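You operate a simulated robot arm through the tools that you are given. There is no shell and no other tool. Be economical: measure what you need, move in short steps, check, and stop when the job is done.

Carry out the task below with a simulated two-armed robot. There is one attempt and no reset: what you move stays moved.

## Task
On the drying rack top, fold the yellow cloth in half.

Only the result counts: the job must be done as asked and must still hold three seconds after the hand-in. Knocking over, shifting, dropping, spilling or breaking anything else fails it. Flat cloth is picked up by pressing the open fingertips on it (5 to 10 N) and closing them slowly along it; thin cloth reads only 2 to 8 mm in the jaws.

## Robot
Two 7-joint arms with two-finger parallel grippers on one trunk, on a base that drives. Base frame: it is fixed to the floor where the robot stands at the start and does not move with it; the origin is under the middle of the robot, x ahead of it, y to its left, z up; the surface under the hand at the start is at about z = 90. Readings come in cm, degrees, newtons and seconds.
The left shoulder is at the start at [7, 16.3, 122], the right one opposite. With the tool pointing down near the work surface each hand reaches from about 40 to 88 cm from the robot's upright axis, wherever it stands, measured 20 degrees to its own side. Places, roughly: drying rack top [60, -20, 90]. Payload 3.43 kg a hand.
Tool frame (each hand has its own): the origin (TCP) lies between the finger pads and is the grasp point; the fingertips stand 3.4 cm ahead of it; z points along the fingers, y is the line along which they close. The gripper opens to 12.8 cm. The fingers are 2.4 cm wide and 1.2 cm thick; the gripper's body (4.8 by 13 cm) begins 9.6 cm behind the TCP.
Orientation is that of the tool frame in the base frame, as a unit quaternion [w, x, y, z]. With the fingers straight down and closing along the base's y, the tool's x points along the base's -x, its y along +y and its z along -z.

## Interface
- The arms move only by the tool apply_moves. It takes "left_series", "right_series" or both (then of equal length, played together; a hand with none holds still); each is a list of rows, each a list of 7 numbers: the shift along the tool's x, y, z in cm, then the turn, a rotation vector about the tool's x, y, z in degrees, then the finger opening in cm, from 0 to 12.8. In form: [[x, y, z, ax, ay, az, grip], ...]. A call has 1 to 8 rows; each row shifts and turns the commanded pose from where the row before left it, along the tool's axes as they then stand. Each row takes 0.2 s and may step no farther than 5 cm and 8.6 degrees from the row before; otherwise, or with a gripper value out of range, the whole call is refused. A pose out of reach is approached as far as the arm can. The call stops where the force on the tool passes 40 N (or 10 N more than at its start, if that is more) or the arm is blocked; 0.2 s more then pass. The fingers move at their own pace (about 15.3 cm/s each) and stop on an object; they squeeze with about 40 N. The grip force told is the motor's: it shows also when the fingers shut on nothing. Time passes only in rows, and 0.2 s behind the last, so rows that do not move let the fingers close. The reply holds the time, the measured pose of the TCP, the force on the tool along the base axes, the opening and the grip force, in the units named above and with some noise, with the torque about the TCP (base axes, N m) and any sound that the robot's microphone picked up.
- Cameras (640 x 400 px; columns grow to the right, rows downward): "scene" is now at [13.1, -1.28, 143.72]; the picture's right is [-0.16, -0.99, 0.00], its down [-0.67, 0.11, -0.74] and it looks along [0.73, -0.11, -0.68] (base axes); focal length 288 px, centre (320, 200). "left" rides on the left gripper at [7.6, 1.1, -16] in its tool frame; the picture's right is [-0.15, 0.99, 0.00], its down [-0.88, -0.13, -0.46] and it looks along [-0.45, -0.07, 0.89] (tool axes); focal length 234 px, centre (320, 200). "right" rides on the right gripper at [7.6, -1.1, -16] in its tool frame; the picture's right is [0.15, 0.99, 0.00], its down [-0.88, 0.13, -0.46] and it looks along [-0.45, 0.07, 0.89] (tool axes); focal length 234 px, centre (320, 200). There is no depth. A picture from a camera that has moved, and an enlarged one, comes with that camera's place and axes in the base frame and with its lens.
- grab_frame(camera): a new picture of that camera. No time passes.
- raise_lower(by): slides the trunk up (or, below 0, down) by that many cm; the arms and the scene camera ride with it, the base frame stays. It gives what a move gives, with no picture.
- base_move(legs): drives the robot by 1 to 6 legs, each [ahead, left, turn to the left] in cm, cm and degrees, along the robot's own axes; the way and the turn of a leg run together, so that a leg with both is an arc; at most 150 cm and 180 degrees a leg. The arms and the cameras ride along, it lands a little off, and it stops where it bumps. It gives what a move gives.
- aim_head(pan, tilt): turns the head with the scene camera to pan (to the left, within 86 degrees either way) and tilt (down, from -29 to 69), counted from straight ahead of the robot. It gives what a move gives.
- zoom(camera, box): a new picture of the part [left, top, right, bottom] of that camera's present view, enlarged. No time passes.
- close_job(): hands the job in; it is judged then, once.

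Work in short steps. Places have to be worked out from the pictures, the camera data and where the tool is seen: move nearer, look again, correct. Check each grasp and each placing, and mend what went wrong. You have 120 turns and 88 pictures in all, those below and enlarged ones among them. Open the grippers and draw the arms clear of the work before you hand the job in, unless the task says otherwise; then end with one line.

The tools are called after ">>>" as a command line: name --argument value ..., lists and objects as JSON in quotes. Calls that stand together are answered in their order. apply_moves: Moves the arms, as the interface text tells. Its arguments: {"type":"object","properties":{"left_series":{"type":"array"},"right_series":{"type":"array"}},"required":[]} The other tools are called the same way: raise_lower (by) slides the trunk up or down; base_move (legs) drives the base; aim_head (pan, tilt) turns the head that bears the scene camera; grab_frame (camera) takes a picture; zoom (camera, box) takes an enlarged picture of a part of a camera's view; close_job () hands the job in.

At the start:

```text
time_s: 0.0
left_tool_pos: [34.2, 11.5, 122.14]
left_tool_rot: [0.001, 0.0, 1.0, 0.0]
left_ft_force: [-0.7, -0.1, -0.5]
left_torque: [-0.02, 0.01, 0.0]
left_gripper_width: 12.8
left_grasp_force: 0.0
right_tool_pos: [56.29, -35.43, 108.88]
right_tool_rot: [0.001, 0.0, 1.0, 0.0]
right_ft_force: [-0.7, -0.4, -0.1]
right_torque: [0.01, -0.04, -0.02]
right_gripper_width: 12.79
right_grasp_force: 0.0
trunk travel left (down, up): [-70.0, 24.0]
robot x, y, heading: [-0.23, -0.01, -0.2]
head pan, tilt: [-8.9, 42.6]
```

scene: 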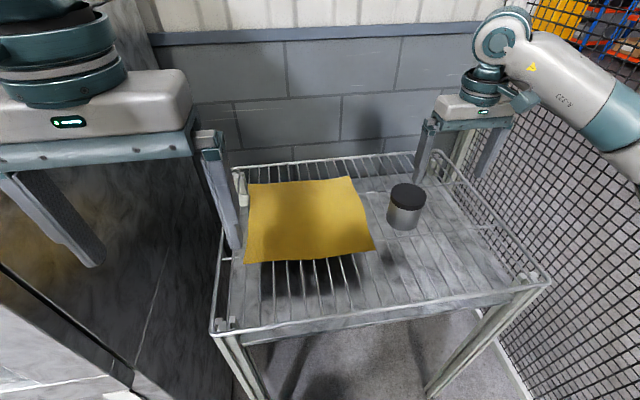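
right: 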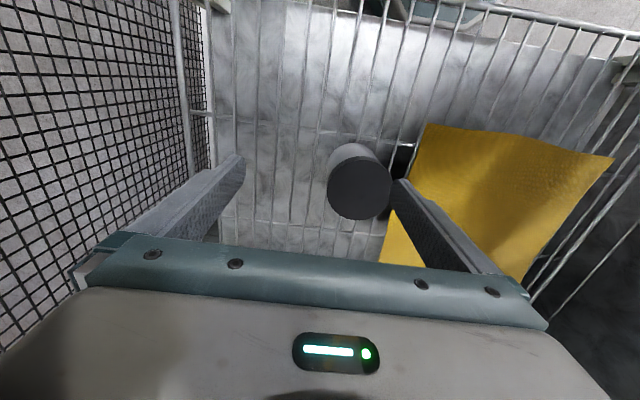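
left: 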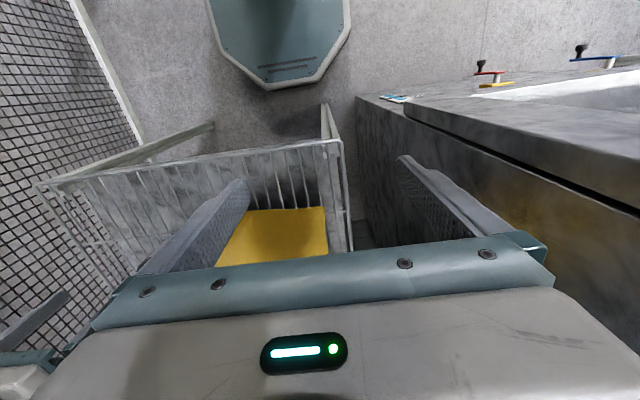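

The cloth looks about 30 x 28 cm, spanning x 52..81 and y -20..10, with a can to its right. I'll look closer first.

>>> zoom --camera "scene" --box '[200, 140, 440, 290]'

>>> zoom --camera "right" --box '[320, 80, 640, 280]'

```text
2.67 times, centred on (320, 215) of scene
camera zoom: at [13.1, -1.28, 143.72], right [-0.16, -0.99, 0.0], down [-0.67, 0.11, -0.74], along [0.73, -0.11, -0.68], focal length 767 px, centre (320, 160)
```

zoom: 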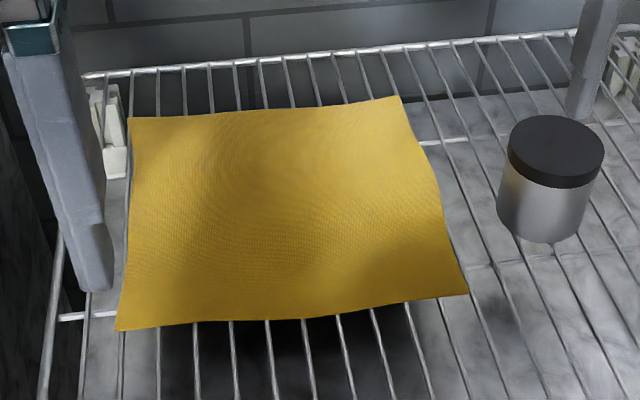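

```text
2.00 times, centred on (480, 180) of right
camera zoom: at [48.76, -36.41, 124.97], right [-0.15, 0.99, 0.0], down [0.88, 0.13, 0.46], along [0.45, 0.07, -0.89], focal length 468 px, centre (0, 240)
```

zoom: 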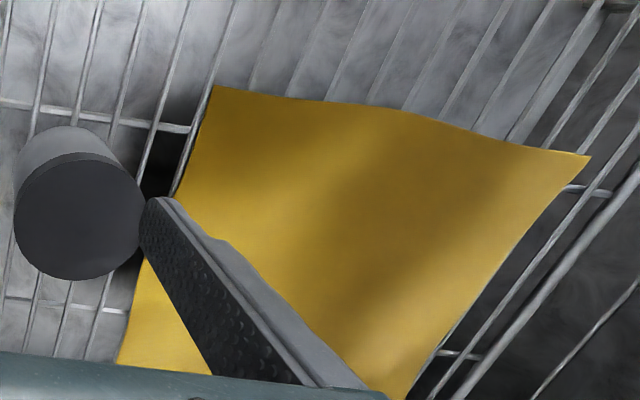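

Both cameras agree: the front corners are near (52,-20.3) and (52.4,10) at z≈90, and the wires run along x about 3.1 cm apart. I'll turn both hands 90° while high so the fingers close along x (along the wires), and narrow them.

>>> apply_moves --left_series '[[0, 0, 0, 0, 0, 8.2, 8], [0, 0, 0, 0, 0, 8.2, 3], [0, 0, 0, 0, 0, 8.2, 3], [0, 0, 0, 0, 0, 8.2, 3], [0, 0, 0, 0, 0, 8.2, 3], [0, 0, 0, 0, 0, 8.2, 3], [0, 0, 0, 0, 0, 8.2, 3], [0, 0, 0, 0, 0, 8.2, 3]]' --right_series '[[0, 0, -1, 0, 0, -8.2, 8], [0, 0, -1, 0, 0, -8.2, 3], [0, 0, -1, 0, 0, -8.2, 3], [0, 0, -1, 0, 0, -8.2, 3], [0, 0, 0, 0, 0, -8.2, 3], [0, 0, 0, 0, 0, -8.2, 3], [0, 0, 0, 0, 0, -8.2, 3], [0, 0, 0, 0, 0, -8.2, 3]]'

>>> apply_moves --left_series '[[0, 0, 0, 0, 0, 8.2, 3], [0, 0, 0, 0, 0, 8.2, 3], [0, 0, 0, 0, 0, 8, 3], [0, 0, 0, 0, 0, 0, 3]]' --right_series '[[0, 0, 0, 0, 0, -8.2, 3], [0, 0, 0, 0, 0, -8.2, 3], [0, 0, 0, 0, 0, -8, 3], [0, 0, 0, 0, 0, 0, 3]]'

```text
time_s: 2.0
left_tool_pos: [28.28, 24.33, 122.4]
left_tool_rot: [0.005, 0.46, 0.888, 0.015]
left_ft_force: [-13.2, -1.0, 3.5]
left_torque: [0.27, -1.63, -0.01]
left_gripper_width: 3.0
left_grasp_force: 0.1
right_tool_pos: [50.59, -10.65, 112.4]
right_tool_rot: [0.001, -0.597, 0.802, 0.001]
right_ft_force: [-1.7, -0.1, 0.2]
right_torque: [-0.02, -0.18, 0.02]
right_gripper_width: 3.02
right_grasp_force: 0.1
right hand out of reach, approached as far as the arm can: row 6, 7, 8
trunk travel left (down, up): [-70.0, 24.0]
robot x, y, heading: [-2.78, 7.27, 11.3]
head pan, tilt: [-8.9, 42.6]
stopped in row 8 (left hand): the arm was blocked; the commanded pose is now the measured one
```

```text
time_s: 3.2
left_tool_pos: [27.21, 27.17, 123.09]
left_tool_rot: [0.009, 0.621, 0.783, 0.021]
left_ft_force: [0.4, -0.1, 0.9]
left_torque: [0.02, 0.04, -0.01]
left_gripper_width: 2.99
left_grasp_force: 0.1
right_tool_pos: [39.56, -1.2, 112.88]
right_tool_rot: [-0.003, 0.782, -0.623, 0.0]
right_ft_force: [0.2, -0.5, 1.4]
right_torque: [-0.02, 0.01, 0.0]
right_gripper_width: 2.98
right_grasp_force: 0.0
right hand out of reach, approached as far as the arm can: row 1, 2, 3
trunk travel left (down, up): [-70.0, 24.0]
robot x, y, heading: [-3.1, 8.68, 13.7]
head pan, tilt: [-8.9, 42.6]
stopped in row 4 (left hand): the arm was blocked; the commanded pose is now the measured one
```

The base itself got pushed and the right hand wandered, so something touched. I'll look before going on.

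>>> grab_frame --camera "scene"

>>> grab_frame --camera "left"

>>> grab_frame --camera "right"

```text
82 pictures are left
camera scene: at [7.4, 8.9, 143.92], right [0.08, -1.0, -0.01], down [-0.66, -0.05, -0.75], along [0.75, 0.07, -0.66], focal length 288 px, centre (320, 200)
```

scene: 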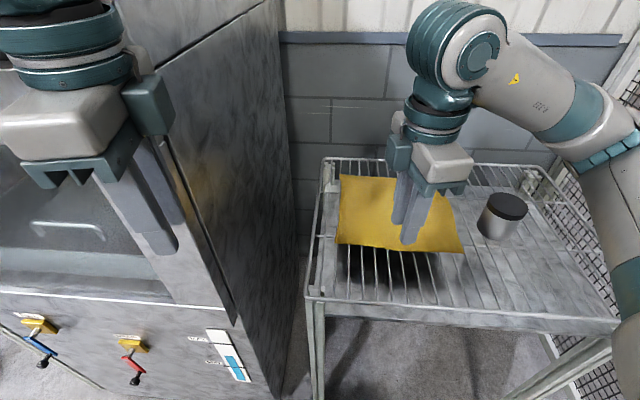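

```text
81 pictures are left
camera left: at [25.83, 34.53, 139.23], right [1.0, 0.08, 0.04], down [0.06, -0.9, 0.44], along [0.07, -0.44, -0.9], focal length 234 px, centre (320, 200)
```

left: 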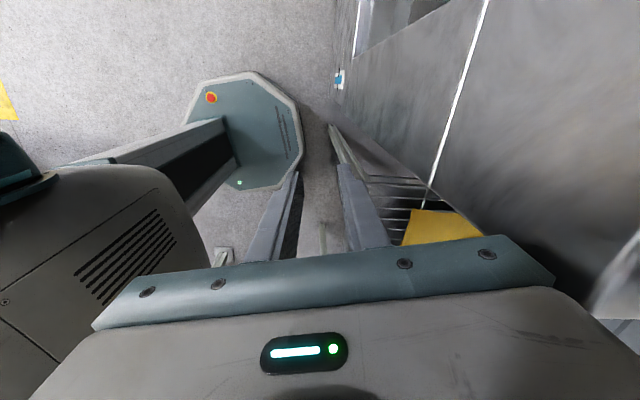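

```text
80 pictures are left
camera right: at [42.33, -8.41, 128.74], right [-0.93, -0.36, 0.0], down [-0.32, 0.83, 0.46], along [-0.16, 0.43, -0.89], focal length 234 px, centre (320, 200)
```

right: 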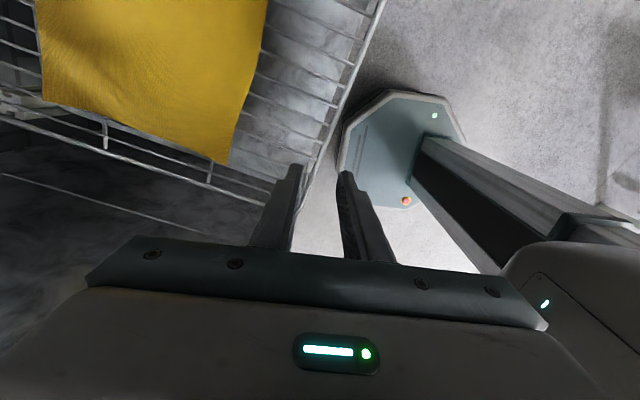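

The right elbow evidently swung into the fence and shoved the base left, until the left hand met the oven front. Cloth and can look untouched. I'll back the robot away from everything and undo the turn.

>>> base_move --legs '[[-30, 0, 0], [0, 0, -13.7]]'

>>> grab_frame --camera "scene"

```text
time_s: 6.0
left_tool_pos: [4.67, 13.04, 122.07]
left_tool_rot: [0.001, 0.713, 0.701, 0.004]
left_ft_force: [0.1, -0.7, -0.2]
left_torque: [0.0, 0.04, 0.01]
left_gripper_width: 3.0
left_grasp_force: 0.1
right_tool_pos: [9.59, -17.53, 112.02]
right_tool_rot: [-0.008, -0.699, 0.715, 0.004]
right_ft_force: [-0.6, -0.1, 0.0]
right_torque: [-0.01, 0.0, -0.02]
right_gripper_width: 2.99
right_grasp_force: 0.0
trunk travel left (down, up): [-70.0, 24.0]
robot x, y, heading: [-31.51, 1.94, -0.6]
head pan, tilt: [-8.9, 42.6]
```

```text
79 pictures are left
camera scene: at [-18.52, 0.32, 143.72], right [-0.16, -0.99, 0.0], down [-0.67, 0.11, -0.74], along [0.73, -0.12, -0.68], focal length 288 px, centre (320, 200)
```

scene: 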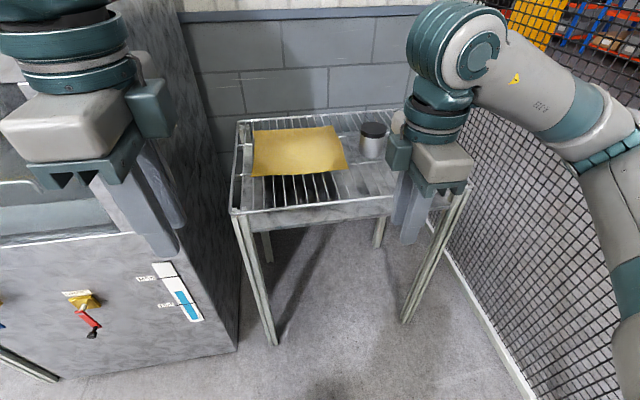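

The left elbow hit the oven corner, about (32,27). Both hands are now square, with closing along x. I'll shift the base right so the left arm works well inside y<27.

>>> base_move --legs '[[0, -22, 0.6]]'

>>> apply_moves --left_series '[[1.6, 3.9, 1, 0, 0, 0, 3], [1.6, 3.9, 1, 0, 0, 0, 3], [1.6, 3.9, 1, 0, 0, 0, 3], [1.6, 3.9, 1, 0, 0, 0, 3], [1.6, 3.9, 1, 0, 0, 0, 3]]' --right_series '[[-2.15, -3.4, 0, 0, 0, 0, 3], [-2.15, -3.4, 0, 0, 0, 0, 3], [-2.15, -3.4, 0, 0, 0, 0, 3], [-2.15, -3.4, 0, 0, 0, 0, 3], [-2.15, -3.4, 0, 0, 0, 0, 3]]'

>>> grab_frame --camera "scene"

```text
time_s: 7.7
left_tool_pos: [4.58, -8.15, 121.92]
left_tool_rot: [0.002, 0.707, 0.707, 0.005]
left_ft_force: [-0.8, -0.8, -0.1]
left_torque: [0.04, -0.03, -0.03]
left_gripper_width: 2.99
left_grasp_force: 0.1
right_tool_pos: [9.68, -38.64, 112.1]
right_tool_rot: [-0.008, -0.703, 0.711, 0.005]
right_ft_force: [-0.4, 0.1, 0.2]
right_torque: [-0.01, 0.03, -0.03]
right_gripper_width: 2.98
right_grasp_force: 0.3
trunk travel left (down, up): [-70.0, 24.0]
robot x, y, heading: [-31.66, -19.79, 0.5]
head pan, tilt: [-8.9, 42.6]
```

```text
time_s: 8.9
left_tool_pos: [24.52, -0.08, 117.16]
left_tool_rot: [0.001, 0.708, 0.706, 0.004]
left_ft_force: [0.0, 0.3, 0.5]
left_torque: [-0.04, 0.01, -0.03]
left_gripper_width: 3.0
left_grasp_force: 0.0
right_tool_pos: [16.74, -23.95, 111.88]
right_tool_rot: [-0.008, -0.702, 0.712, 0.005]
right_ft_force: [-0.2, -0.4, -0.4]
right_torque: [-0.04, 0.01, -0.03]
right_gripper_width: 2.97
right_grasp_force: 0.0
right hand out of reach, approached as far as the arm can: row 1, 2, 3, 4, 5
trunk travel left (down, up): [-70.0, 24.0]
robot x, y, heading: [-31.61, -19.86, 0.4]
head pan, tilt: [-8.9, 42.6]
```

```text
78 pictures are left
camera scene: at [-18.37, -21.03, 143.71], right [-0.15, -0.99, 0.0], down [-0.67, 0.1, -0.74], along [0.73, -0.11, -0.68], focal length 288 px, centre (320, 200)
```

scene: 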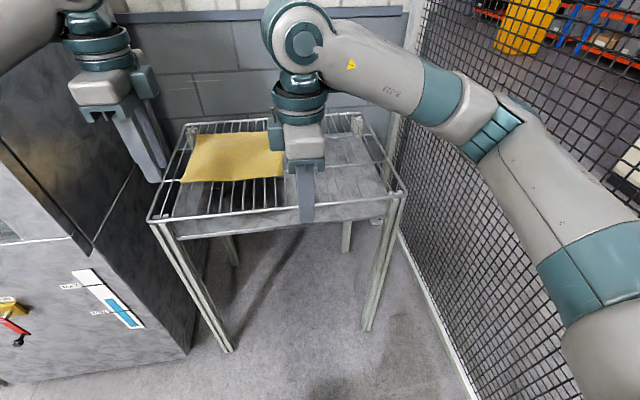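

The right arm gets out of reach with this roll because the wrist seems to be at its limit. I'll roll the right hand the other way, toward and past its natural orientation, while holding its place.

>>> apply_moves --right_series '[[0, 0, 0, 0, 0, 8.5, 3], [0, 0, 0, 0, 0, 8.5, 3], [0, 0, 0, 0, 0, 8.5, 3], [0, 0, 0, 0, 0, 8.5, 3], [0, 0, 0, 0, 0, 8.5, 3], [0, 0, 0, 0, 0, 8.5, 3], [0, 0, 0, 0, 0, 8.5, 3], [0, 0, 0, 0, 0, 8.5, 3]]'

>>> apply_moves --right_series '[[0, 0, 0, 0, 0, 8.5, 3], [0, 0, 0, 0, 0, 8.5, 3], [0, 0, 0, 0, 0, 8.5, 3], [0, 0, 0, 0, 0, 8.5, 3], [0, 0, 0, 0, 0, 8.5, 3], [0, 0, 0, 0, 0, 8.5, 3], [0, 0, 0, 0, 0, 8.5, 3], [0, 0, 0, 0, 0, 8.5, 3]]'

>>> grab_frame --camera "scene"

```text
time_s: 10.7
left_tool_pos: [24.27, -0.22, 117.24]
left_tool_rot: [0.001, 0.708, 0.706, 0.005]
left_ft_force: [0.3, -0.3, -0.6]
left_torque: [0.03, -0.02, 0.02]
left_gripper_width: 3.01
left_grasp_force: 0.0
right_tool_pos: [16.61, -24.08, 112.03]
right_tool_rot: [-0.009, -0.185, 0.983, 0.0]
right_ft_force: [1.1, -0.2, 0.6]
right_torque: [0.01, -0.02, 0.03]
right_gripper_width: 3.03
right_grasp_force: 0.0
trunk travel left (down, up): [-70.0, 24.0]
robot x, y, heading: [-31.93, -20.3, 0.3]
head pan, tilt: [-8.9, 42.6]
```

```text
time_s: 12.5
left_tool_pos: [24.2, -0.16, 117.2]
left_tool_rot: [0.001, 0.708, 0.706, 0.004]
left_ft_force: [0.6, -0.5, 0.3]
left_torque: [-0.02, 0.01, -0.01]
left_gripper_width: 3.0
left_grasp_force: 0.1
right_tool_pos: [16.65, -24.01, 112.09]
right_tool_rot: [-0.007, 0.396, 0.918, -0.006]
right_ft_force: [-0.4, 0.1, 0.3]
right_torque: [-0.02, 0.06, -0.02]
right_gripper_width: 2.99
right_grasp_force: 0.1
trunk travel left (down, up): [-70.0, 24.0]
robot x, y, heading: [-31.68, -20.04, 0.3]
head pan, tilt: [-8.9, 42.6]
```

```text
77 pictures are left
camera scene: at [-18.51, -21.18, 143.72], right [-0.15, -0.99, 0.0], down [-0.67, 0.1, -0.74], along [0.73, -0.11, -0.68], focal length 288 px, centre (320, 200)
```

scene: 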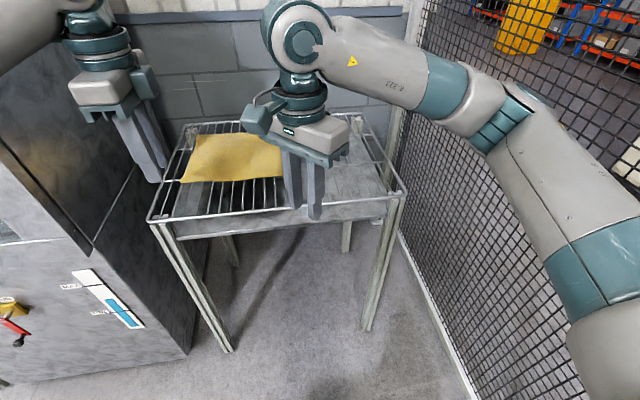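

The roll works with the elbow steady. I'll finish it, so both hands match with tool x=+y, then move both hands ahead.

>>> apply_moves --right_series '[[0, 0, 0, 0, 0, 8.5, 3], [0, 0, 0, 0, 0, 8.5, 3], [0, 0, 0, 0, 0, 8.5, 3], [0, 0, 0, 0, 0, 8.5, 3], [0, 0, 0, 0, 0, 8.5, 3], [0, 0, 0, 0, 0, 0.9, 3]]'

>>> apply_moves --left_series '[[1, 3, 0.5, 0, 0, 0, 3], [1, 3, 0.5, 0, 0, 0, 3], [1, 3, 0.5, 0, 0, 0, 3], [1, 3, 0.5, 0, 0, 0, 3], [1, 3, 0.5, 0, 0, 0, 3], [1, 3, 0.5, 0, 0, 0, 3]]' --right_series '[[1, 4.3, 0, 0, 0, 0, 3], [1, 4.3, 0, 0, 0, 0, 3], [1, 4.3, 0, 0, 0, 0, 3], [1, 4.3, 0, 0, 0, 0, 3], [1, 4.3, 0, 0, 0, 0, 3], [1, 4.3, 0, 0, 0, 0, 3]]'

>>> grab_frame --camera "scene"

```text
time_s: 13.9
left_tool_pos: [24.31, -0.25, 117.16]
left_tool_rot: [0.001, 0.708, 0.706, 0.005]
left_ft_force: [-0.1, 0.2, -0.4]
left_torque: [0.04, -0.04, -0.01]
left_gripper_width: 3.03
left_grasp_force: 0.1
right_tool_pos: [16.64, -24.07, 112.02]
right_tool_rot: [-0.005, 0.708, 0.706, -0.008]
right_ft_force: [-0.4, -0.7, -0.1]
right_torque: [0.01, 0.0, -0.02]
right_gripper_width: 3.01
right_grasp_force: 0.0
trunk travel left (down, up): [-70.0, 24.0]
robot x, y, heading: [-31.51, -20.07, 0.2]
head pan, tilt: [-8.9, 42.6]
```

```text
time_s: 15.3
left_tool_pos: [42.31, 5.92, 114.16]
left_tool_rot: [0.0, 0.707, 0.707, 0.004]
left_ft_force: [-0.3, 0.2, 0.1]
left_torque: [-0.02, 0.05, -0.01]
left_gripper_width: 2.99
left_grasp_force: 0.1
right_tool_pos: [42.56, -17.87, 111.48]
right_tool_rot: [-0.005, 0.705, 0.709, -0.008]
right_ft_force: [-0.4, -0.6, -0.4]
right_torque: [-0.05, 0.03, 0.0]
right_gripper_width: 3.01
right_grasp_force: 0.0
trunk travel left (down, up): [-70.0, 24.0]
robot x, y, heading: [-31.45, -20.27, 0.4]
head pan, tilt: [-8.9, 42.6]
```

```text
76 pictures are left
camera scene: at [-18.33, -20.98, 143.7], right [-0.15, -0.99, 0.0], down [-0.67, 0.1, -0.74], along [0.73, -0.11, -0.68], focal length 288 px, centre (320, 200)
```

scene: 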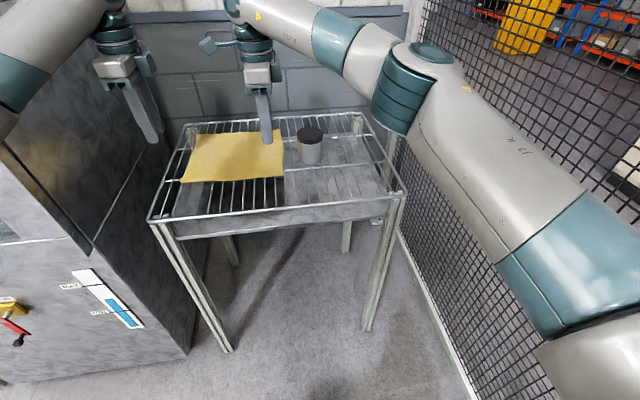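

Both hands are well placed and square. I'll drive ahead 12 cm to bring them above the cloth's front edge.

>>> base_move --legs '[[12, 0, 0]]'

>>> grab_frame --camera "right"

>>> grab_frame --camera "left"

```text
time_s: 16.6
left_tool_pos: [53.98, 5.88, 114.5]
left_tool_rot: [0.003, 0.708, 0.706, 0.006]
left_ft_force: [-0.1, -0.4, -0.2]
left_torque: [0.01, 0.0, -0.01]
left_gripper_width: 2.98
left_grasp_force: 0.0
right_tool_pos: [54.41, -17.87, 111.67]
right_tool_rot: [-0.005, 0.707, 0.707, -0.007]
right_ft_force: [-0.3, 0.6, -0.1]
right_torque: [0.02, 0.0, -0.01]
right_gripper_width: 3.01
right_grasp_force: 0.0
trunk travel left (down, up): [-70.0, 24.0]
robot x, y, heading: [-19.37, -19.86, 0.3]
head pan, tilt: [-8.9, 42.6]
```

```text
75 pictures are left
camera right: at [53.55, -10.28, 127.73], right [0.99, 0.15, -0.02], down [0.14, -0.88, 0.46], along [0.05, -0.45, -0.89], focal length 234 px, centre (320, 200)
```

right: 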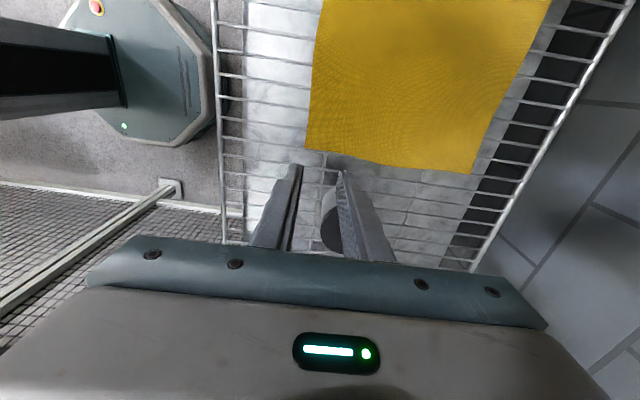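

```text
74 pictures are left
camera left: at [54.91, 13.4, 130.56], right [0.99, -0.15, 0.01], down [-0.14, -0.88, 0.45], along [-0.06, -0.45, -0.89], focal length 234 px, centre (320, 200)
```

left: 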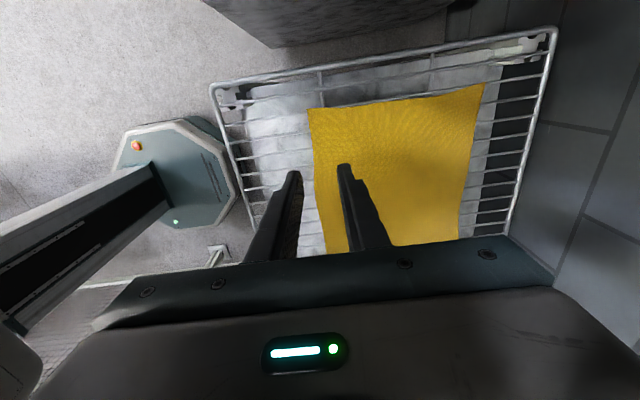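

Corners are confirmed: front (51.9,-20.7) and (52.7,9.8), back (80,-20.4) and (81,9). I'll lower both hands to about 2.5 cm above the cloth, just inside the front edge.

>>> apply_moves --left_series '[[0.3, 0.4, 4.5, 0, 0, 0, 3], [0.3, 0.4, 4.5, 0, 0, 0, 3], [0.3, 0.4, 4.5, 0, 0, 0, 3], [0.2, 0.4, 4.5, 0, 0, 0, 3], [0, 0, 0.5, 0, 0, 0, 3]]' --right_series '[[-0.1, 0.2, 4, 0, 0, 0, 3], [-0.1, 0.2, 4, 0, 0, 0, 3], [-0.1, 0.2, 4, 0, 0, 0, 3], [0, 0, 3.7, 0, 0, 0, 3], [0, 0, 0, 0, 0, 0, 3]]'

>>> grab_frame --camera "right"

>>> grab_frame --camera "left"

>>> grab_frame --camera "scene"

```text
time_s: 17.8
left_tool_pos: [55.92, 7.05, 95.88]
left_tool_rot: [0.002, 0.708, 0.706, 0.005]
left_ft_force: [0.1, 0.3, 0.6]
left_torque: [-0.01, -0.01, 0.01]
left_gripper_width: 3.0
left_grasp_force: 0.0
right_tool_pos: [54.71, -18.28, 96.05]
right_tool_rot: [-0.004, 0.707, 0.707, -0.007]
right_ft_force: [0.3, 0.4, 0.1]
right_torque: [0.03, 0.0, 0.0]
right_gripper_width: 3.01
right_grasp_force: 0.0
trunk travel left (down, up): [-70.0, 24.0]
robot x, y, heading: [-19.44, -19.47, 0.3]
head pan, tilt: [-8.9, 42.6]
```

```text
73 pictures are left
camera right: at [53.87, -10.57, 112.04], right [0.99, 0.15, -0.02], down [0.14, -0.88, 0.46], along [0.05, -0.45, -0.89], focal length 234 px, centre (320, 200)
```

right: 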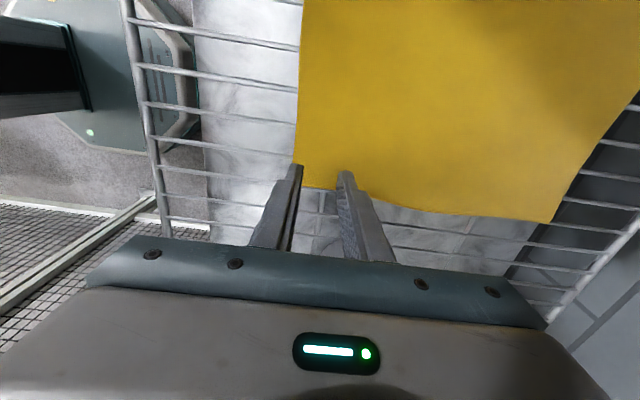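

```text
72 pictures are left
camera left: at [56.83, 14.61, 111.93], right [0.99, -0.15, 0.01], down [-0.14, -0.88, 0.45], along [-0.06, -0.45, -0.89], focal length 234 px, centre (320, 200)
```

left: 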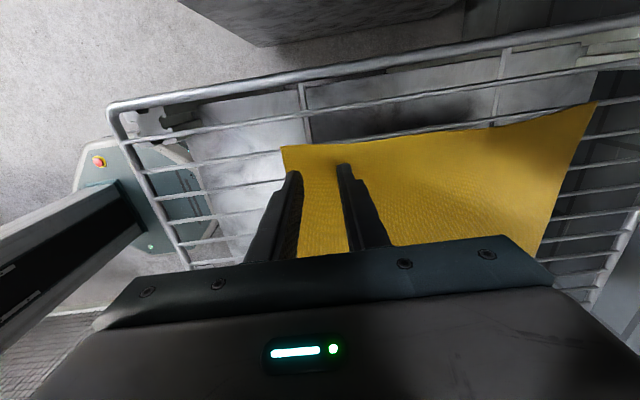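

```text
71 pictures are left
camera scene: at [-6.62, -21.11, 143.73], right [-0.15, -0.99, 0.0], down [-0.67, 0.1, -0.74], along [0.73, -0.11, -0.68], focal length 288 px, centre (320, 200)
```

scene: 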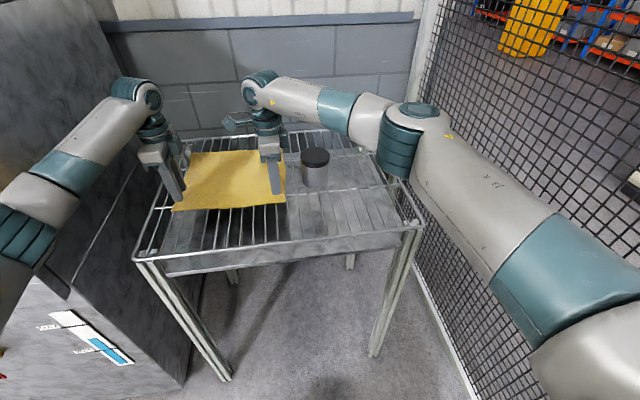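

Wires sit at y≈6.5 (left) and -17.3 (right). I'll nudge the right hand so its fingertips sit on its wire, and lower to just above contact.

>>> apply_moves --left_series '[[-0.3, -0.3, 0.8, 0, 0, 0, 3], [0, 0, 0.8, 0, 0, 0, 3], [0, 0, 0.4, 0, 0, 0, 3]]' --right_series '[[0.6, 0.3, 0.8, 0, 0, 0, 3], [0, 0, 0.8, 0, 0, 0, 3], [0, 0, 0.6, 0, 0, 0, 3]]'

>>> apply_moves --left_series '[[0, 0, 0.2, 0, 0, 0, 3], [0, 0, 0, 0, 0, 0, 3]]' --right_series '[[0, 0, 0.2, 0, 0, 0, 3], [0, 0, 0, 0, 0, 0, 3]]'

```text
time_s: 18.6
left_tool_pos: [55.74, 6.81, 93.88]
left_tool_rot: [0.001, 0.707, 0.707, 0.004]
left_ft_force: [0.1, -0.7, 0.2]
left_torque: [0.0, -0.04, -0.01]
left_gripper_width: 3.01
left_grasp_force: 0.1
right_tool_pos: [55.04, -17.66, 93.85]
right_tool_rot: [-0.005, 0.707, 0.707, -0.007]
right_ft_force: [0.1, 0.9, -1.0]
right_torque: [-0.01, -0.04, -0.03]
right_gripper_width: 2.98
right_grasp_force: 0.0
trunk travel left (down, up): [-70.0, 24.0]
robot x, y, heading: [-19.85, -19.68, -0.0]
head pan, tilt: [-8.9, 42.6]
```

```text
time_s: 19.1
left_tool_pos: [55.71, 6.72, 93.73]
left_tool_rot: [0.001, 0.707, 0.707, 0.006]
left_ft_force: [0.7, -0.1, 0.4]
left_torque: [-0.03, 0.02, 0.0]
left_gripper_width: 2.99
left_grasp_force: 0.1
right_tool_pos: [55.08, -17.84, 93.54]
right_tool_rot: [-0.005, 0.707, 0.707, -0.007]
right_ft_force: [-0.5, 0.4, 1.0]
right_torque: [0.0, 0.0, -0.02]
right_gripper_width: 3.01
right_grasp_force: 0.1
trunk travel left (down, up): [-70.0, 24.0]
robot x, y, heading: [-19.79, -20.16, 0.1]
head pan, tilt: [-8.9, 42.6]
```

No contact yet, so I'll keep lowering in small steps.

>>> apply_moves --left_series '[[0, 0, 0.2, 0, 0, 0, 3], [0, 0, 0, 0, 0, 0, 3]]' --right_series '[[0, 0, 0.2, 0, 0, 0, 3], [0, 0, 0, 0, 0, 0, 3]]'

>>> apply_moves --left_series '[[0, 0, 0.2, 0, 0, 0, 3], [0, 0, 0, 0, 0, 0, 3]]' --right_series '[[0, 0, 0.2, 0, 0, 0, 3], [0, 0, 0, 0, 0, 0, 3]]'

```text
time_s: 19.8
left_tool_pos: [55.53, 6.71, 93.6]
left_tool_rot: [0.002, 0.708, 0.706, 0.006]
left_ft_force: [-0.3, 0.7, 0.2]
left_torque: [0.0, 0.02, 0.01]
left_gripper_width: 2.98
left_grasp_force: 0.1
right_tool_pos: [55.02, -17.75, 93.56]
right_tool_rot: [-0.004, 0.707, 0.707, -0.007]
right_ft_force: [0.0, -0.8, 8.0]
right_torque: [-0.03, -0.2, -0.01]
right_gripper_width: 2.97
right_grasp_force: 0.2
trunk travel left (down, up): [-70.0, 24.0]
robot x, y, heading: [-19.45, -19.71, 0.3]
head pan, tilt: [-8.9, 42.6]
```

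```text
time_s: 20.4
left_tool_pos: [55.4, 6.6, 93.57]
left_tool_rot: [0.002, 0.708, 0.706, 0.006]
left_ft_force: [0.2, 0.5, 0.8]
left_torque: [-0.01, -0.01, 0.04]
left_gripper_width: 2.99
left_grasp_force: 0.1
right_tool_pos: [54.91, -17.66, 93.49]
right_tool_rot: [-0.004, 0.706, 0.708, -0.005]
right_ft_force: [-1.1, -0.4, 23.5]
right_torque: [0.01, -0.48, -0.03]
right_gripper_width: 2.89
right_grasp_force: 0.0
trunk travel left (down, up): [-70.0, 24.0]
robot x, y, heading: [-19.46, -20.0, 0.2]
head pan, tilt: [-8.9, 42.6]
```

The right hand is pressing at 23 N, so I'll back it off 0.2 (about 8 N). The left needs to go a little lower.

>>> apply_moves --left_series '[[0, 0, 0.2, 0, 0, 0, 3], [0, 0, 0, 0, 0, 0, 3]]' --right_series '[[0, 0, -0.2, 0, 0, 0, 3], [0, 0, 0, 0, 0, 0, 3]]'

```text
time_s: 20.9
left_tool_pos: [55.23, 6.64, 93.52]
left_tool_rot: [0.004, 0.707, 0.707, 0.008]
left_ft_force: [-1.2, -0.1, 19.2]
left_torque: [-0.06, 0.46, 0.01]
left_gripper_width: 3.06
left_grasp_force: 0.6
right_tool_pos: [54.75, -17.75, 93.63]
right_tool_rot: [-0.003, 0.706, 0.708, -0.006]
right_ft_force: [1.1, 2.3, 11.2]
right_torque: [0.07, -0.32, 0.03]
right_gripper_width: 3.03
right_grasp_force: 0.6
trunk travel left (down, up): [-70.0, 24.0]
robot x, y, heading: [-19.54, -19.68, 0.7]
head pan, tilt: [-8.9, 42.6]
```

The torques show only one finger of each hand bearing, from a ~0.8° tilt. I'll level both tools and ease the pressure.

>>> apply_moves --left_series '[[0, 0, -0.2, 0.75, 0, 0, 3], [0, 0, 0, 0, 0, 0, 3]]' --right_series '[[0, 0, -0.1, -0.75, 0, 0, 3], [0, 0, 0, 0, 0, 0, 3]]'

```text
time_s: 21.6
left_tool_pos: [55.44, 6.62, 93.47]
left_tool_rot: [-0.003, 0.708, 0.706, 0.001]
left_ft_force: [-3.0, -0.4, 14.9]
left_torque: [-0.11, 0.21, 0.01]
left_gripper_width: 3.06
left_grasp_force: 0.3
right_tool_pos: [54.85, -17.76, 93.58]
right_tool_rot: [-0.001, 0.706, 0.708, -0.002]
right_ft_force: [-0.4, -0.6, 3.1]
right_torque: [-0.01, 0.04, -0.03]
right_gripper_width: 2.99
right_grasp_force: 0.2
trunk travel left (down, up): [-70.0, 24.0]
robot x, y, heading: [-19.7, -19.99, 0.4]
head pan, tilt: [-8.9, 42.6]
```

Nearly level. I'll trim both toward 8 N and then close slowly.

>>> apply_moves --left_series '[[0, 0, -0.1, 0, 0, 0, 3], [0, 0, 0, 0, 0, 0, 3]]' --right_series '[[0, 0, 0.08, 0, 0, 0, 3], [0, 0, 0, 0, 0, 0, 3]]'

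>>> apply_moves --left_series '[[0, 0, 0, 0, 0, 0, 2.6], [0, 0, 0, 0, 0, 0, 2.2], [0, 0, 0, 0, 0, 0, 1.8], [0, 0, 0, 0, 0, 0, 1.4], [0, 0, 0, 0, 0, 0, 1.0], [0, 0, 0, 0, 0, 0, 0.6], [0, 0, 0, 0, 0, 0, 0.2], [0, 0, 0, 0, 0, 0, 0]]' --right_series '[[0, 0, 0, 0, 0, 0, 2.6], [0, 0, 0, 0, 0, 0, 2.2], [0, 0, 0, 0, 0, 0, 1.8], [0, 0, 0, 0, 0, 0, 1.4], [0, 0, 0, 0, 0, 0, 1.0], [0, 0, 0, 0, 0, 0, 0.6], [0, 0, 0, 0, 0, 0, 0.2], [0, 0, 0, 0, 0, 0, 0]]'

>>> grab_frame --camera "right"

>>> grab_frame --camera "left"

```text
time_s: 22.1
left_tool_pos: [55.51, 6.69, 93.47]
left_tool_rot: [-0.003, 0.708, 0.706, 0.0]
left_ft_force: [-1.4, -0.7, 7.3]
left_torque: [-0.05, 0.08, 0.02]
left_gripper_width: 3.03
left_grasp_force: 0.3
right_tool_pos: [54.9, -17.75, 93.64]
right_tool_rot: [0.001, 0.707, 0.707, -0.002]
right_ft_force: [-2.0, -1.1, 8.3]
right_torque: [-0.01, 0.15, 0.02]
right_gripper_width: 3.02
right_grasp_force: 0.1
trunk travel left (down, up): [-70.0, 24.0]
robot x, y, heading: [-19.55, -20.17, 0.4]
head pan, tilt: [-8.9, 42.6]
```

```text
time_s: 23.9
left_tool_pos: [55.56, 6.75, 93.46]
left_tool_rot: [-0.002, 0.708, 0.706, 0.001]
left_ft_force: [-0.4, -1.3, 0.7]
left_torque: [-0.01, 0.02, 0.03]
left_gripper_width: 0.54
left_grasp_force: 39.7
right_tool_pos: [55.02, -17.74, 93.41]
right_tool_rot: [0.002, 0.707, 0.707, -0.002]
right_ft_force: [-0.8, 0.5, 14.5]
right_torque: [0.03, 0.13, -0.01]
right_gripper_width: 0.61
right_grasp_force: 40.1
trunk travel left (down, up): [-70.0, 24.0]
robot x, y, heading: [-19.63, -20.13, 0.0]
head pan, tilt: [-8.9, 42.6]
```

```text
70 pictures are left
camera right: at [53.81, -10.01, 109.51], right [0.99, 0.15, 0.0], down [0.13, -0.88, 0.46], along [0.07, -0.45, -0.89], focal length 234 px, centre (320, 200)
```

right: 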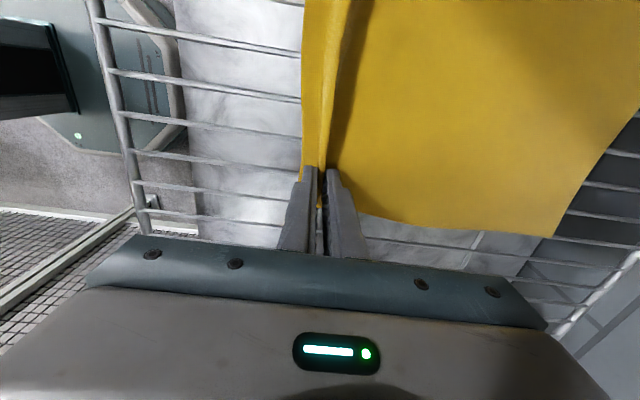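

```text
69 pictures are left
camera left: at [56.56, 14.3, 109.61], right [0.99, -0.15, 0.0], down [-0.13, -0.88, 0.45], along [-0.07, -0.45, -0.89], focal length 234 px, centre (320, 200)
```

left: 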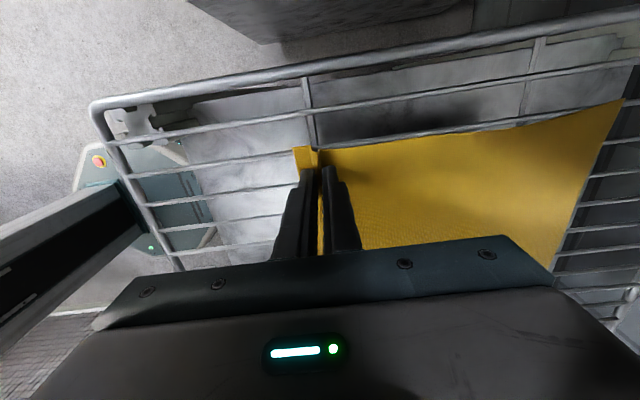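

Both hands hold cloth (5–6 mm), but the pinch leaves a 1.5 cm flap that would curl on top. I'll reopen gently and regrip nearer to the edge with a narrower opening.

>>> apply_moves --left_series '[[0, 0, 0, 0, 0, 0, 1], [0, 0, 0, 0, 0, 0, 2], [0, 0, 0, 0, 0, 0, 3], [0, 0, -0.8, 0, 0, 0, 3], [0, 0, -0.8, 0, 0, 0, 3], [0, 0, 0, 0, 0, 0, 2.2]]' --right_series '[[0, 0, 0, 0, 0, 0, 1], [0, 0, 0, 0, 0, 0, 2], [0, 0, 0, 0, 0, 0, 3], [0, 0, -0.8, 0, 0, 0, 3], [0, 0, -0.8, 0, 0, 0, 3], [0, 0, 0, 0, 0, 0, 2.2]]'

>>> grab_frame --camera "right"

>>> grab_frame --camera "left"

```text
time_s: 25.4
left_tool_pos: [55.72, 6.6, 94.96]
left_tool_rot: [-0.004, 0.708, 0.706, 0.001]
left_ft_force: [-0.7, 0.2, 0.3]
left_torque: [0.02, 0.0, -0.01]
left_gripper_width: 2.21
left_grasp_force: 0.0
right_tool_pos: [55.13, -17.72, 94.96]
right_tool_rot: [-0.001, 0.707, 0.707, -0.003]
right_ft_force: [0.0, -0.2, -0.2]
right_torque: [0.0, 0.0, 0.0]
right_gripper_width: 2.19
right_grasp_force: 0.0
trunk travel left (down, up): [-70.0, 24.0]
robot x, y, heading: [-19.64, -19.91, 0.1]
head pan, tilt: [-8.9, 42.6]
```

```text
68 pictures are left
camera right: at [54.04, -10.01, 110.85], right [0.99, 0.15, -0.01], down [0.13, -0.88, 0.46], along [0.06, -0.45, -0.89], focal length 234 px, centre (320, 200)
```

right: 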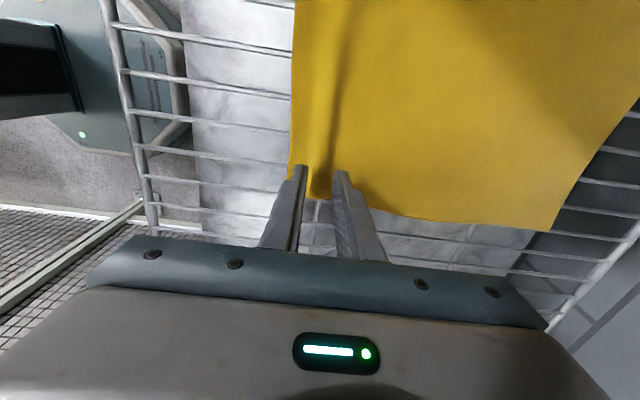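

```text
67 pictures are left
camera left: at [56.81, 14.2, 111.1], right [0.99, -0.15, -0.01], down [-0.13, -0.88, 0.45], along [-0.07, -0.45, -0.89], focal length 234 px, centre (320, 200)
```

left: 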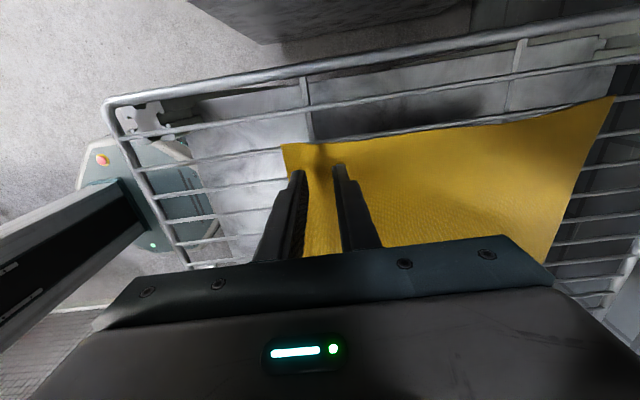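

The cloth relaxed back almost flat, with its front edge at x≈52.3 (right) and 52.8 (left). I'll shift both hands 1.1 cm toward the edge and press again.

>>> apply_moves --left_series '[[0, -1.1, 0.4, 0, 0, 0, 2.2], [0, 0, 0.6, 0, 0, 0, 2.2], [0, 0, 0.3, 0, 0, 0, 2.2], [0, 0, 0, 0, 0, 0, 2.2]]' --right_series '[[0, -1.1, 0.4, 0, 0, 0, 2.2], [0, 0, 0.6, 0, 0, 0, 2.2], [0, 0, 0.3, 0, 0, 0, 2.2], [0, 0, 0, 0, 0, 0, 2.2]]'

>>> apply_moves --left_series '[[0, 0, 0.15, 0, 0, 0, 2.2], [0, 0, 0, 0, 0, 0, 2.2]]' --right_series '[[0, 0, 0.15, 0, 0, 0, 2.2], [0, 0, 0, 0, 0, 0, 2.2]]'

```text
time_s: 26.4
left_tool_pos: [54.46, 6.65, 93.77]
left_tool_rot: [-0.003, 0.708, 0.706, 0.0]
left_ft_force: [-0.2, -0.3, -0.5]
left_torque: [0.0, -0.04, -0.02]
left_gripper_width: 2.2
left_grasp_force: 0.0
right_tool_pos: [53.9, -17.81, 93.71]
right_tool_rot: [0.001, 0.707, 0.707, -0.003]
right_ft_force: [0.5, -0.3, 0.1]
right_torque: [0.02, -0.02, 0.03]
right_gripper_width: 2.18
right_grasp_force: 0.0
trunk travel left (down, up): [-70.0, 24.0]
robot x, y, heading: [-19.73, -19.89, 0.5]
head pan, tilt: [-8.9, 42.6]
```

```text
time_s: 26.9
left_tool_pos: [54.41, 6.66, 93.71]
left_tool_rot: [-0.004, 0.708, 0.706, 0.001]
left_ft_force: [0.6, 0.0, -1.0]
left_torque: [-0.02, -0.02, -0.02]
left_gripper_width: 2.21
left_grasp_force: 0.0
right_tool_pos: [54.02, -17.84, 93.44]
right_tool_rot: [0.001, 0.707, 0.707, -0.002]
right_ft_force: [-0.1, 1.2, -0.5]
right_torque: [-0.01, 0.01, -0.02]
right_gripper_width: 2.22
right_grasp_force: 0.1
trunk travel left (down, up): [-70.0, 24.0]
robot x, y, heading: [-19.59, -19.94, 0.4]
head pan, tilt: [-8.9, 42.6]
```

Not in contact yet, so a little further.

>>> apply_moves --left_series '[[0, 0, 0.13, 0, 0, 0, 2.2], [0, 0, 0, 0, 0, 0, 2.2]]' --right_series '[[0, 0, 0.1, 0, 0, 0, 2.2], [0, 0, 0, 0, 0, 0, 2.2]]'

>>> apply_moves --left_series '[[0, 0, 0.1, 0, 0, 0, 2.2], [0, 0, 0, 0, 0, 0, 2.2]]' --right_series '[[0, 0, 0.1, 0, 0, 0, 2.2], [0, 0, 0, 0, 0, 0, 2.2]]'

```text
time_s: 27.6
left_tool_pos: [54.42, 6.74, 93.64]
left_tool_rot: [-0.003, 0.708, 0.706, 0.001]
left_ft_force: [0.2, 0.4, -0.7]
left_torque: [-0.02, -0.01, 0.02]
left_gripper_width: 2.19
left_grasp_force: 0.0
right_tool_pos: [53.82, -17.74, 93.58]
right_tool_rot: [-0.001, 0.706, 0.708, -0.003]
right_ft_force: [0.6, 0.0, 5.7]
right_torque: [-0.01, 0.0, 0.03]
right_gripper_width: 2.19
right_grasp_force: 0.0
trunk travel left (down, up): [-70.0, 24.0]
robot x, y, heading: [-19.39, -20.03, 0.3]
head pan, tilt: [-8.9, 42.6]
```

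```text
time_s: 28.1
left_tool_pos: [54.58, 6.73, 93.41]
left_tool_rot: [-0.002, 0.707, 0.707, 0.001]
left_ft_force: [0.5, -0.6, 1.3]
left_torque: [0.0, -0.01, -0.01]
left_gripper_width: 2.18
left_grasp_force: 0.0
right_tool_pos: [53.97, -17.66, 93.55]
right_tool_rot: [0.0, 0.707, 0.707, -0.001]
right_ft_force: [2.7, 0.7, 12.0]
right_torque: [0.02, -0.02, 0.02]
right_gripper_width: 2.18
right_grasp_force: 0.1
trunk travel left (down, up): [-70.0, 24.0]
robot x, y, heading: [-19.49, -19.85, -0.2]
head pan, tilt: [-8.9, 42.6]
```

>>> apply_moves --left_series '[[0, 0, 0.12, 0, 0, 0, 2.2], [0, 0, 0, 0, 0, 0, 2.2]]' --right_series '[[0, 0, -0.03, 0, 0, 0, 2.2], [0, 0, 0, 0, 0, 0, 2.2]]'

```text
time_s: 28.8
left_tool_pos: [54.37, 6.62, 93.61]
left_tool_rot: [-0.002, 0.708, 0.706, 0.002]
left_ft_force: [1.0, 0.6, 10.4]
left_torque: [-0.07, 0.08, 0.01]
left_gripper_width: 2.18
left_grasp_force: 0.0
right_tool_pos: [53.74, -17.86, 93.5]
right_tool_rot: [0.0, 0.706, 0.708, -0.002]
right_ft_force: [1.6, -0.1, 8.7]
right_torque: [0.03, -0.03, -0.01]
right_gripper_width: 2.18
right_grasp_force: 0.0
trunk travel left (down, up): [-70.0, 24.0]
robot x, y, heading: [-19.56, -19.75, 0.0]
head pan, tilt: [-8.9, 42.6]
```

Both press evenly at 9–10 N, so I'll close slowly.

>>> apply_moves --left_series '[[0, 0, 0, 0, 0, 0, 1.9], [0, 0, 0, 0, 0, 0, 1.6], [0, 0, 0, 0, 0, 0, 1.3], [0, 0, 0, 0, 0, 0, 1.0], [0, 0, 0, 0, 0, 0, 0.7], [0, 0, 0, 0, 0, 0, 0.4], [0, 0, 0, 0, 0, 0, 0.1], [0, 0, 0, 0, 0, 0, 0]]' --right_series '[[0, 0, 0, 0, 0, 0, 1.9], [0, 0, 0, 0, 0, 0, 1.6], [0, 0, 0, 0, 0, 0, 1.3], [0, 0, 0, 0, 0, 0, 1.0], [0, 0, 0, 0, 0, 0, 0.7], [0, 0, 0, 0, 0, 0, 0.4], [0, 0, 0, 0, 0, 0, 0.1], [0, 0, 0, 0, 0, 0, 0]]'

>>> grab_frame --camera "right"

>>> grab_frame --camera "left"

```text
time_s: 30.6
left_tool_pos: [54.3, 6.62, 93.47]
left_tool_rot: [-0.002, 0.708, 0.706, 0.001]
left_ft_force: [-1.4, -1.0, 17.8]
left_torque: [-0.07, 0.07, -0.01]
left_gripper_width: 0.0
left_grasp_force: 35.0
right_tool_pos: [53.74, -17.75, 93.42]
right_tool_rot: [0.0, 0.707, 0.707, -0.002]
right_ft_force: [0.4, 1.0, 2.0]
right_torque: [0.02, -0.01, 0.01]
right_gripper_width: 0.05
right_grasp_force: 35.5
trunk travel left (down, up): [-70.0, 24.0]
robot x, y, heading: [-19.82, -19.79, 0.2]
head pan, tilt: [-8.9, 42.6]
```

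```text
66 pictures are left
camera right: at [52.64, -10.12, 109.54], right [0.99, 0.15, 0.0], down [0.13, -0.88, 0.46], along [0.07, -0.45, -0.89], focal length 234 px, centre (320, 200)
```

right: 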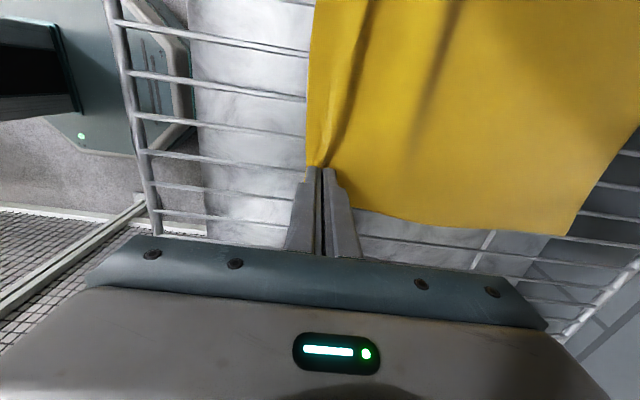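

```text
65 pictures are left
camera left: at [55.39, 14.25, 109.58], right [0.99, -0.15, 0.0], down [-0.13, -0.88, 0.45], along [-0.07, -0.45, -0.89], focal length 234 px, centre (320, 200)
```

left: 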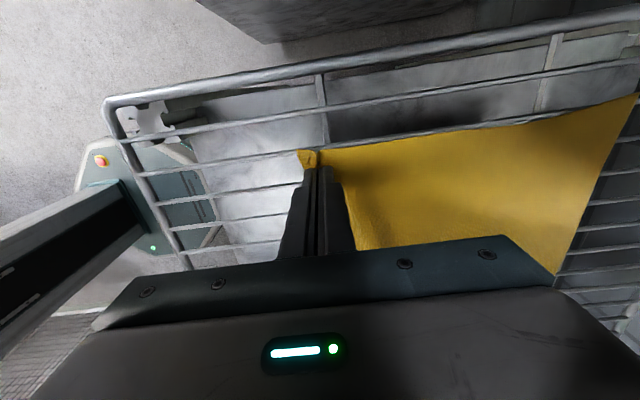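

Both closed on nothing. I'll reopen to 3 cm, lift and use a slightly deeper overlap.

>>> apply_moves --left_series '[[0, 0, 0, 0, 0, 0, 1], [0, 0, -0.8, 0, 0, 0, 2.2], [0, 0.9, -0.6, 0, 0, 0, 3], [0, 0, 0, 0, 0, 0, 3], [0, 0, 0.8, 0, 0, 0, 3], [0, 0, 0.4, 0, 0, 0, 3], [0, 0, 0, 0, 0, 0, 3]]' --right_series '[[0, 0, 0, 0, 0, 0, 1], [0, 0, -0.8, 0, 0, 0, 2.2], [0, 0.9, -0.6, 0, 0, 0, 3], [0, 0, 0, 0, 0, 0, 3], [0, 0, 0.8, 0, 0, 0, 3], [0, 0, 0.4, 0, 0, 0, 3], [0, 0, 0, 0, 0, 0, 3]]'

>>> grab_frame --camera "right"

>>> grab_frame --camera "left"

```text
time_s: 32.1
left_tool_pos: [55.45, 6.73, 93.52]
left_tool_rot: [-0.003, 0.707, 0.707, 0.001]
left_ft_force: [0.2, -0.4, 1.7]
left_torque: [0.02, -0.02, -0.01]
left_gripper_width: 2.97
left_grasp_force: 0.0
right_tool_pos: [54.84, -17.69, 93.48]
right_tool_rot: [0.0, 0.707, 0.707, -0.003]
right_ft_force: [0.1, 0.6, 0.0]
right_torque: [-0.03, -0.03, 0.0]
right_gripper_width: 2.98
right_grasp_force: 0.0
trunk travel left (down, up): [-70.0, 24.0]
robot x, y, heading: [-19.59, -19.8, 0.3]
head pan, tilt: [-8.9, 42.6]
```

```text
64 pictures are left
camera right: at [53.78, -10.05, 109.56], right [0.99, 0.15, 0.0], down [0.13, -0.88, 0.46], along [0.06, -0.45, -0.89], focal length 234 px, centre (320, 200)
```

right: 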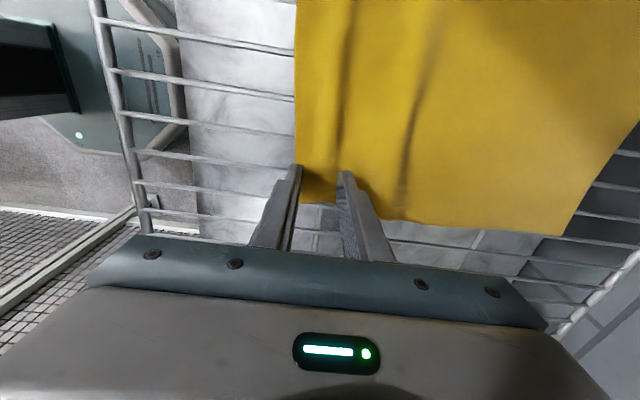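

```text
63 pictures are left
camera left: at [56.45, 14.32, 109.59], right [0.99, -0.15, 0.0], down [-0.13, -0.88, 0.45], along [-0.07, -0.45, -0.89], focal length 234 px, centre (320, 200)
```

left: 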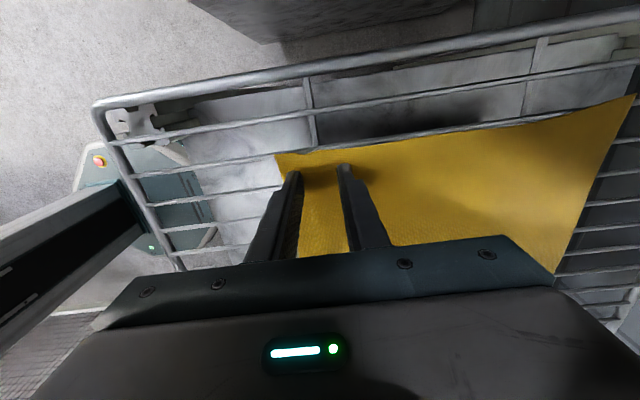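

The left edge is now at x≈51.9, so I'll shift the left hand back 0.7. The right overlap is about 0.9 cm. Then press.

>>> apply_moves --left_series '[[0, -0.7, -0.3, 0, 0, 0, 3], [0, 0, 0.3, 0, 0, 0, 3], [0, 0, 0.08, 0, 0, 0, 3], [0, 0, 0, 0, 0, 0, 3]]' --right_series '[[0, 0, 0, 0, 0, 0, 3], [0, 0, 0.15, 0, 0, 0, 3], [0, 0, 0, 0, 0, 0, 3], [0, 0, 0, 0, 0, 0, 3]]'

>>> apply_moves --left_series '[[0, 0, 0.05, 0, 0, 0, 3], [0, 0, 0, 0, 0, 0, 3]]' --right_series '[[0, 0, 0.1, 0, 0, 0, 3], [0, 0, 0, 0, 0, 0, 3]]'

```text
time_s: 33.1
left_tool_pos: [54.63, 6.81, 93.56]
left_tool_rot: [-0.002, 0.708, 0.707, 0.002]
left_ft_force: [-0.1, 0.9, 6.0]
left_torque: [-0.03, 0.01, -0.02]
left_gripper_width: 2.98
left_grasp_force: 0.0
right_tool_pos: [54.81, -17.76, 93.5]
right_tool_rot: [0.0, 0.707, 0.707, -0.002]
right_ft_force: [1.2, 1.3, 5.5]
right_torque: [-0.01, -0.02, 0.03]
right_gripper_width: 2.99
right_grasp_force: 0.1
trunk travel left (down, up): [-70.0, 24.0]
robot x, y, heading: [-19.29, -19.86, 0.2]
head pan, tilt: [-8.9, 42.6]
```

```text
time_s: 33.8
left_tool_pos: [54.57, 6.62, 93.52]
left_tool_rot: [-0.002, 0.708, 0.707, 0.003]
left_ft_force: [1.2, 1.4, 8.0]
left_torque: [-0.01, 0.06, 0.02]
left_gripper_width: 2.97
left_grasp_force: 0.1
right_tool_pos: [54.62, -17.83, 93.54]
right_tool_rot: [-0.001, 0.707, 0.708, -0.001]
right_ft_force: [2.3, -0.1, 13.4]
right_torque: [0.0, 0.02, 0.0]
right_gripper_width: 2.96
right_grasp_force: 0.1
trunk travel left (down, up): [-70.0, 24.0]
robot x, y, heading: [-19.74, -19.85, 0.4]
head pan, tilt: [-8.9, 42.6]
```

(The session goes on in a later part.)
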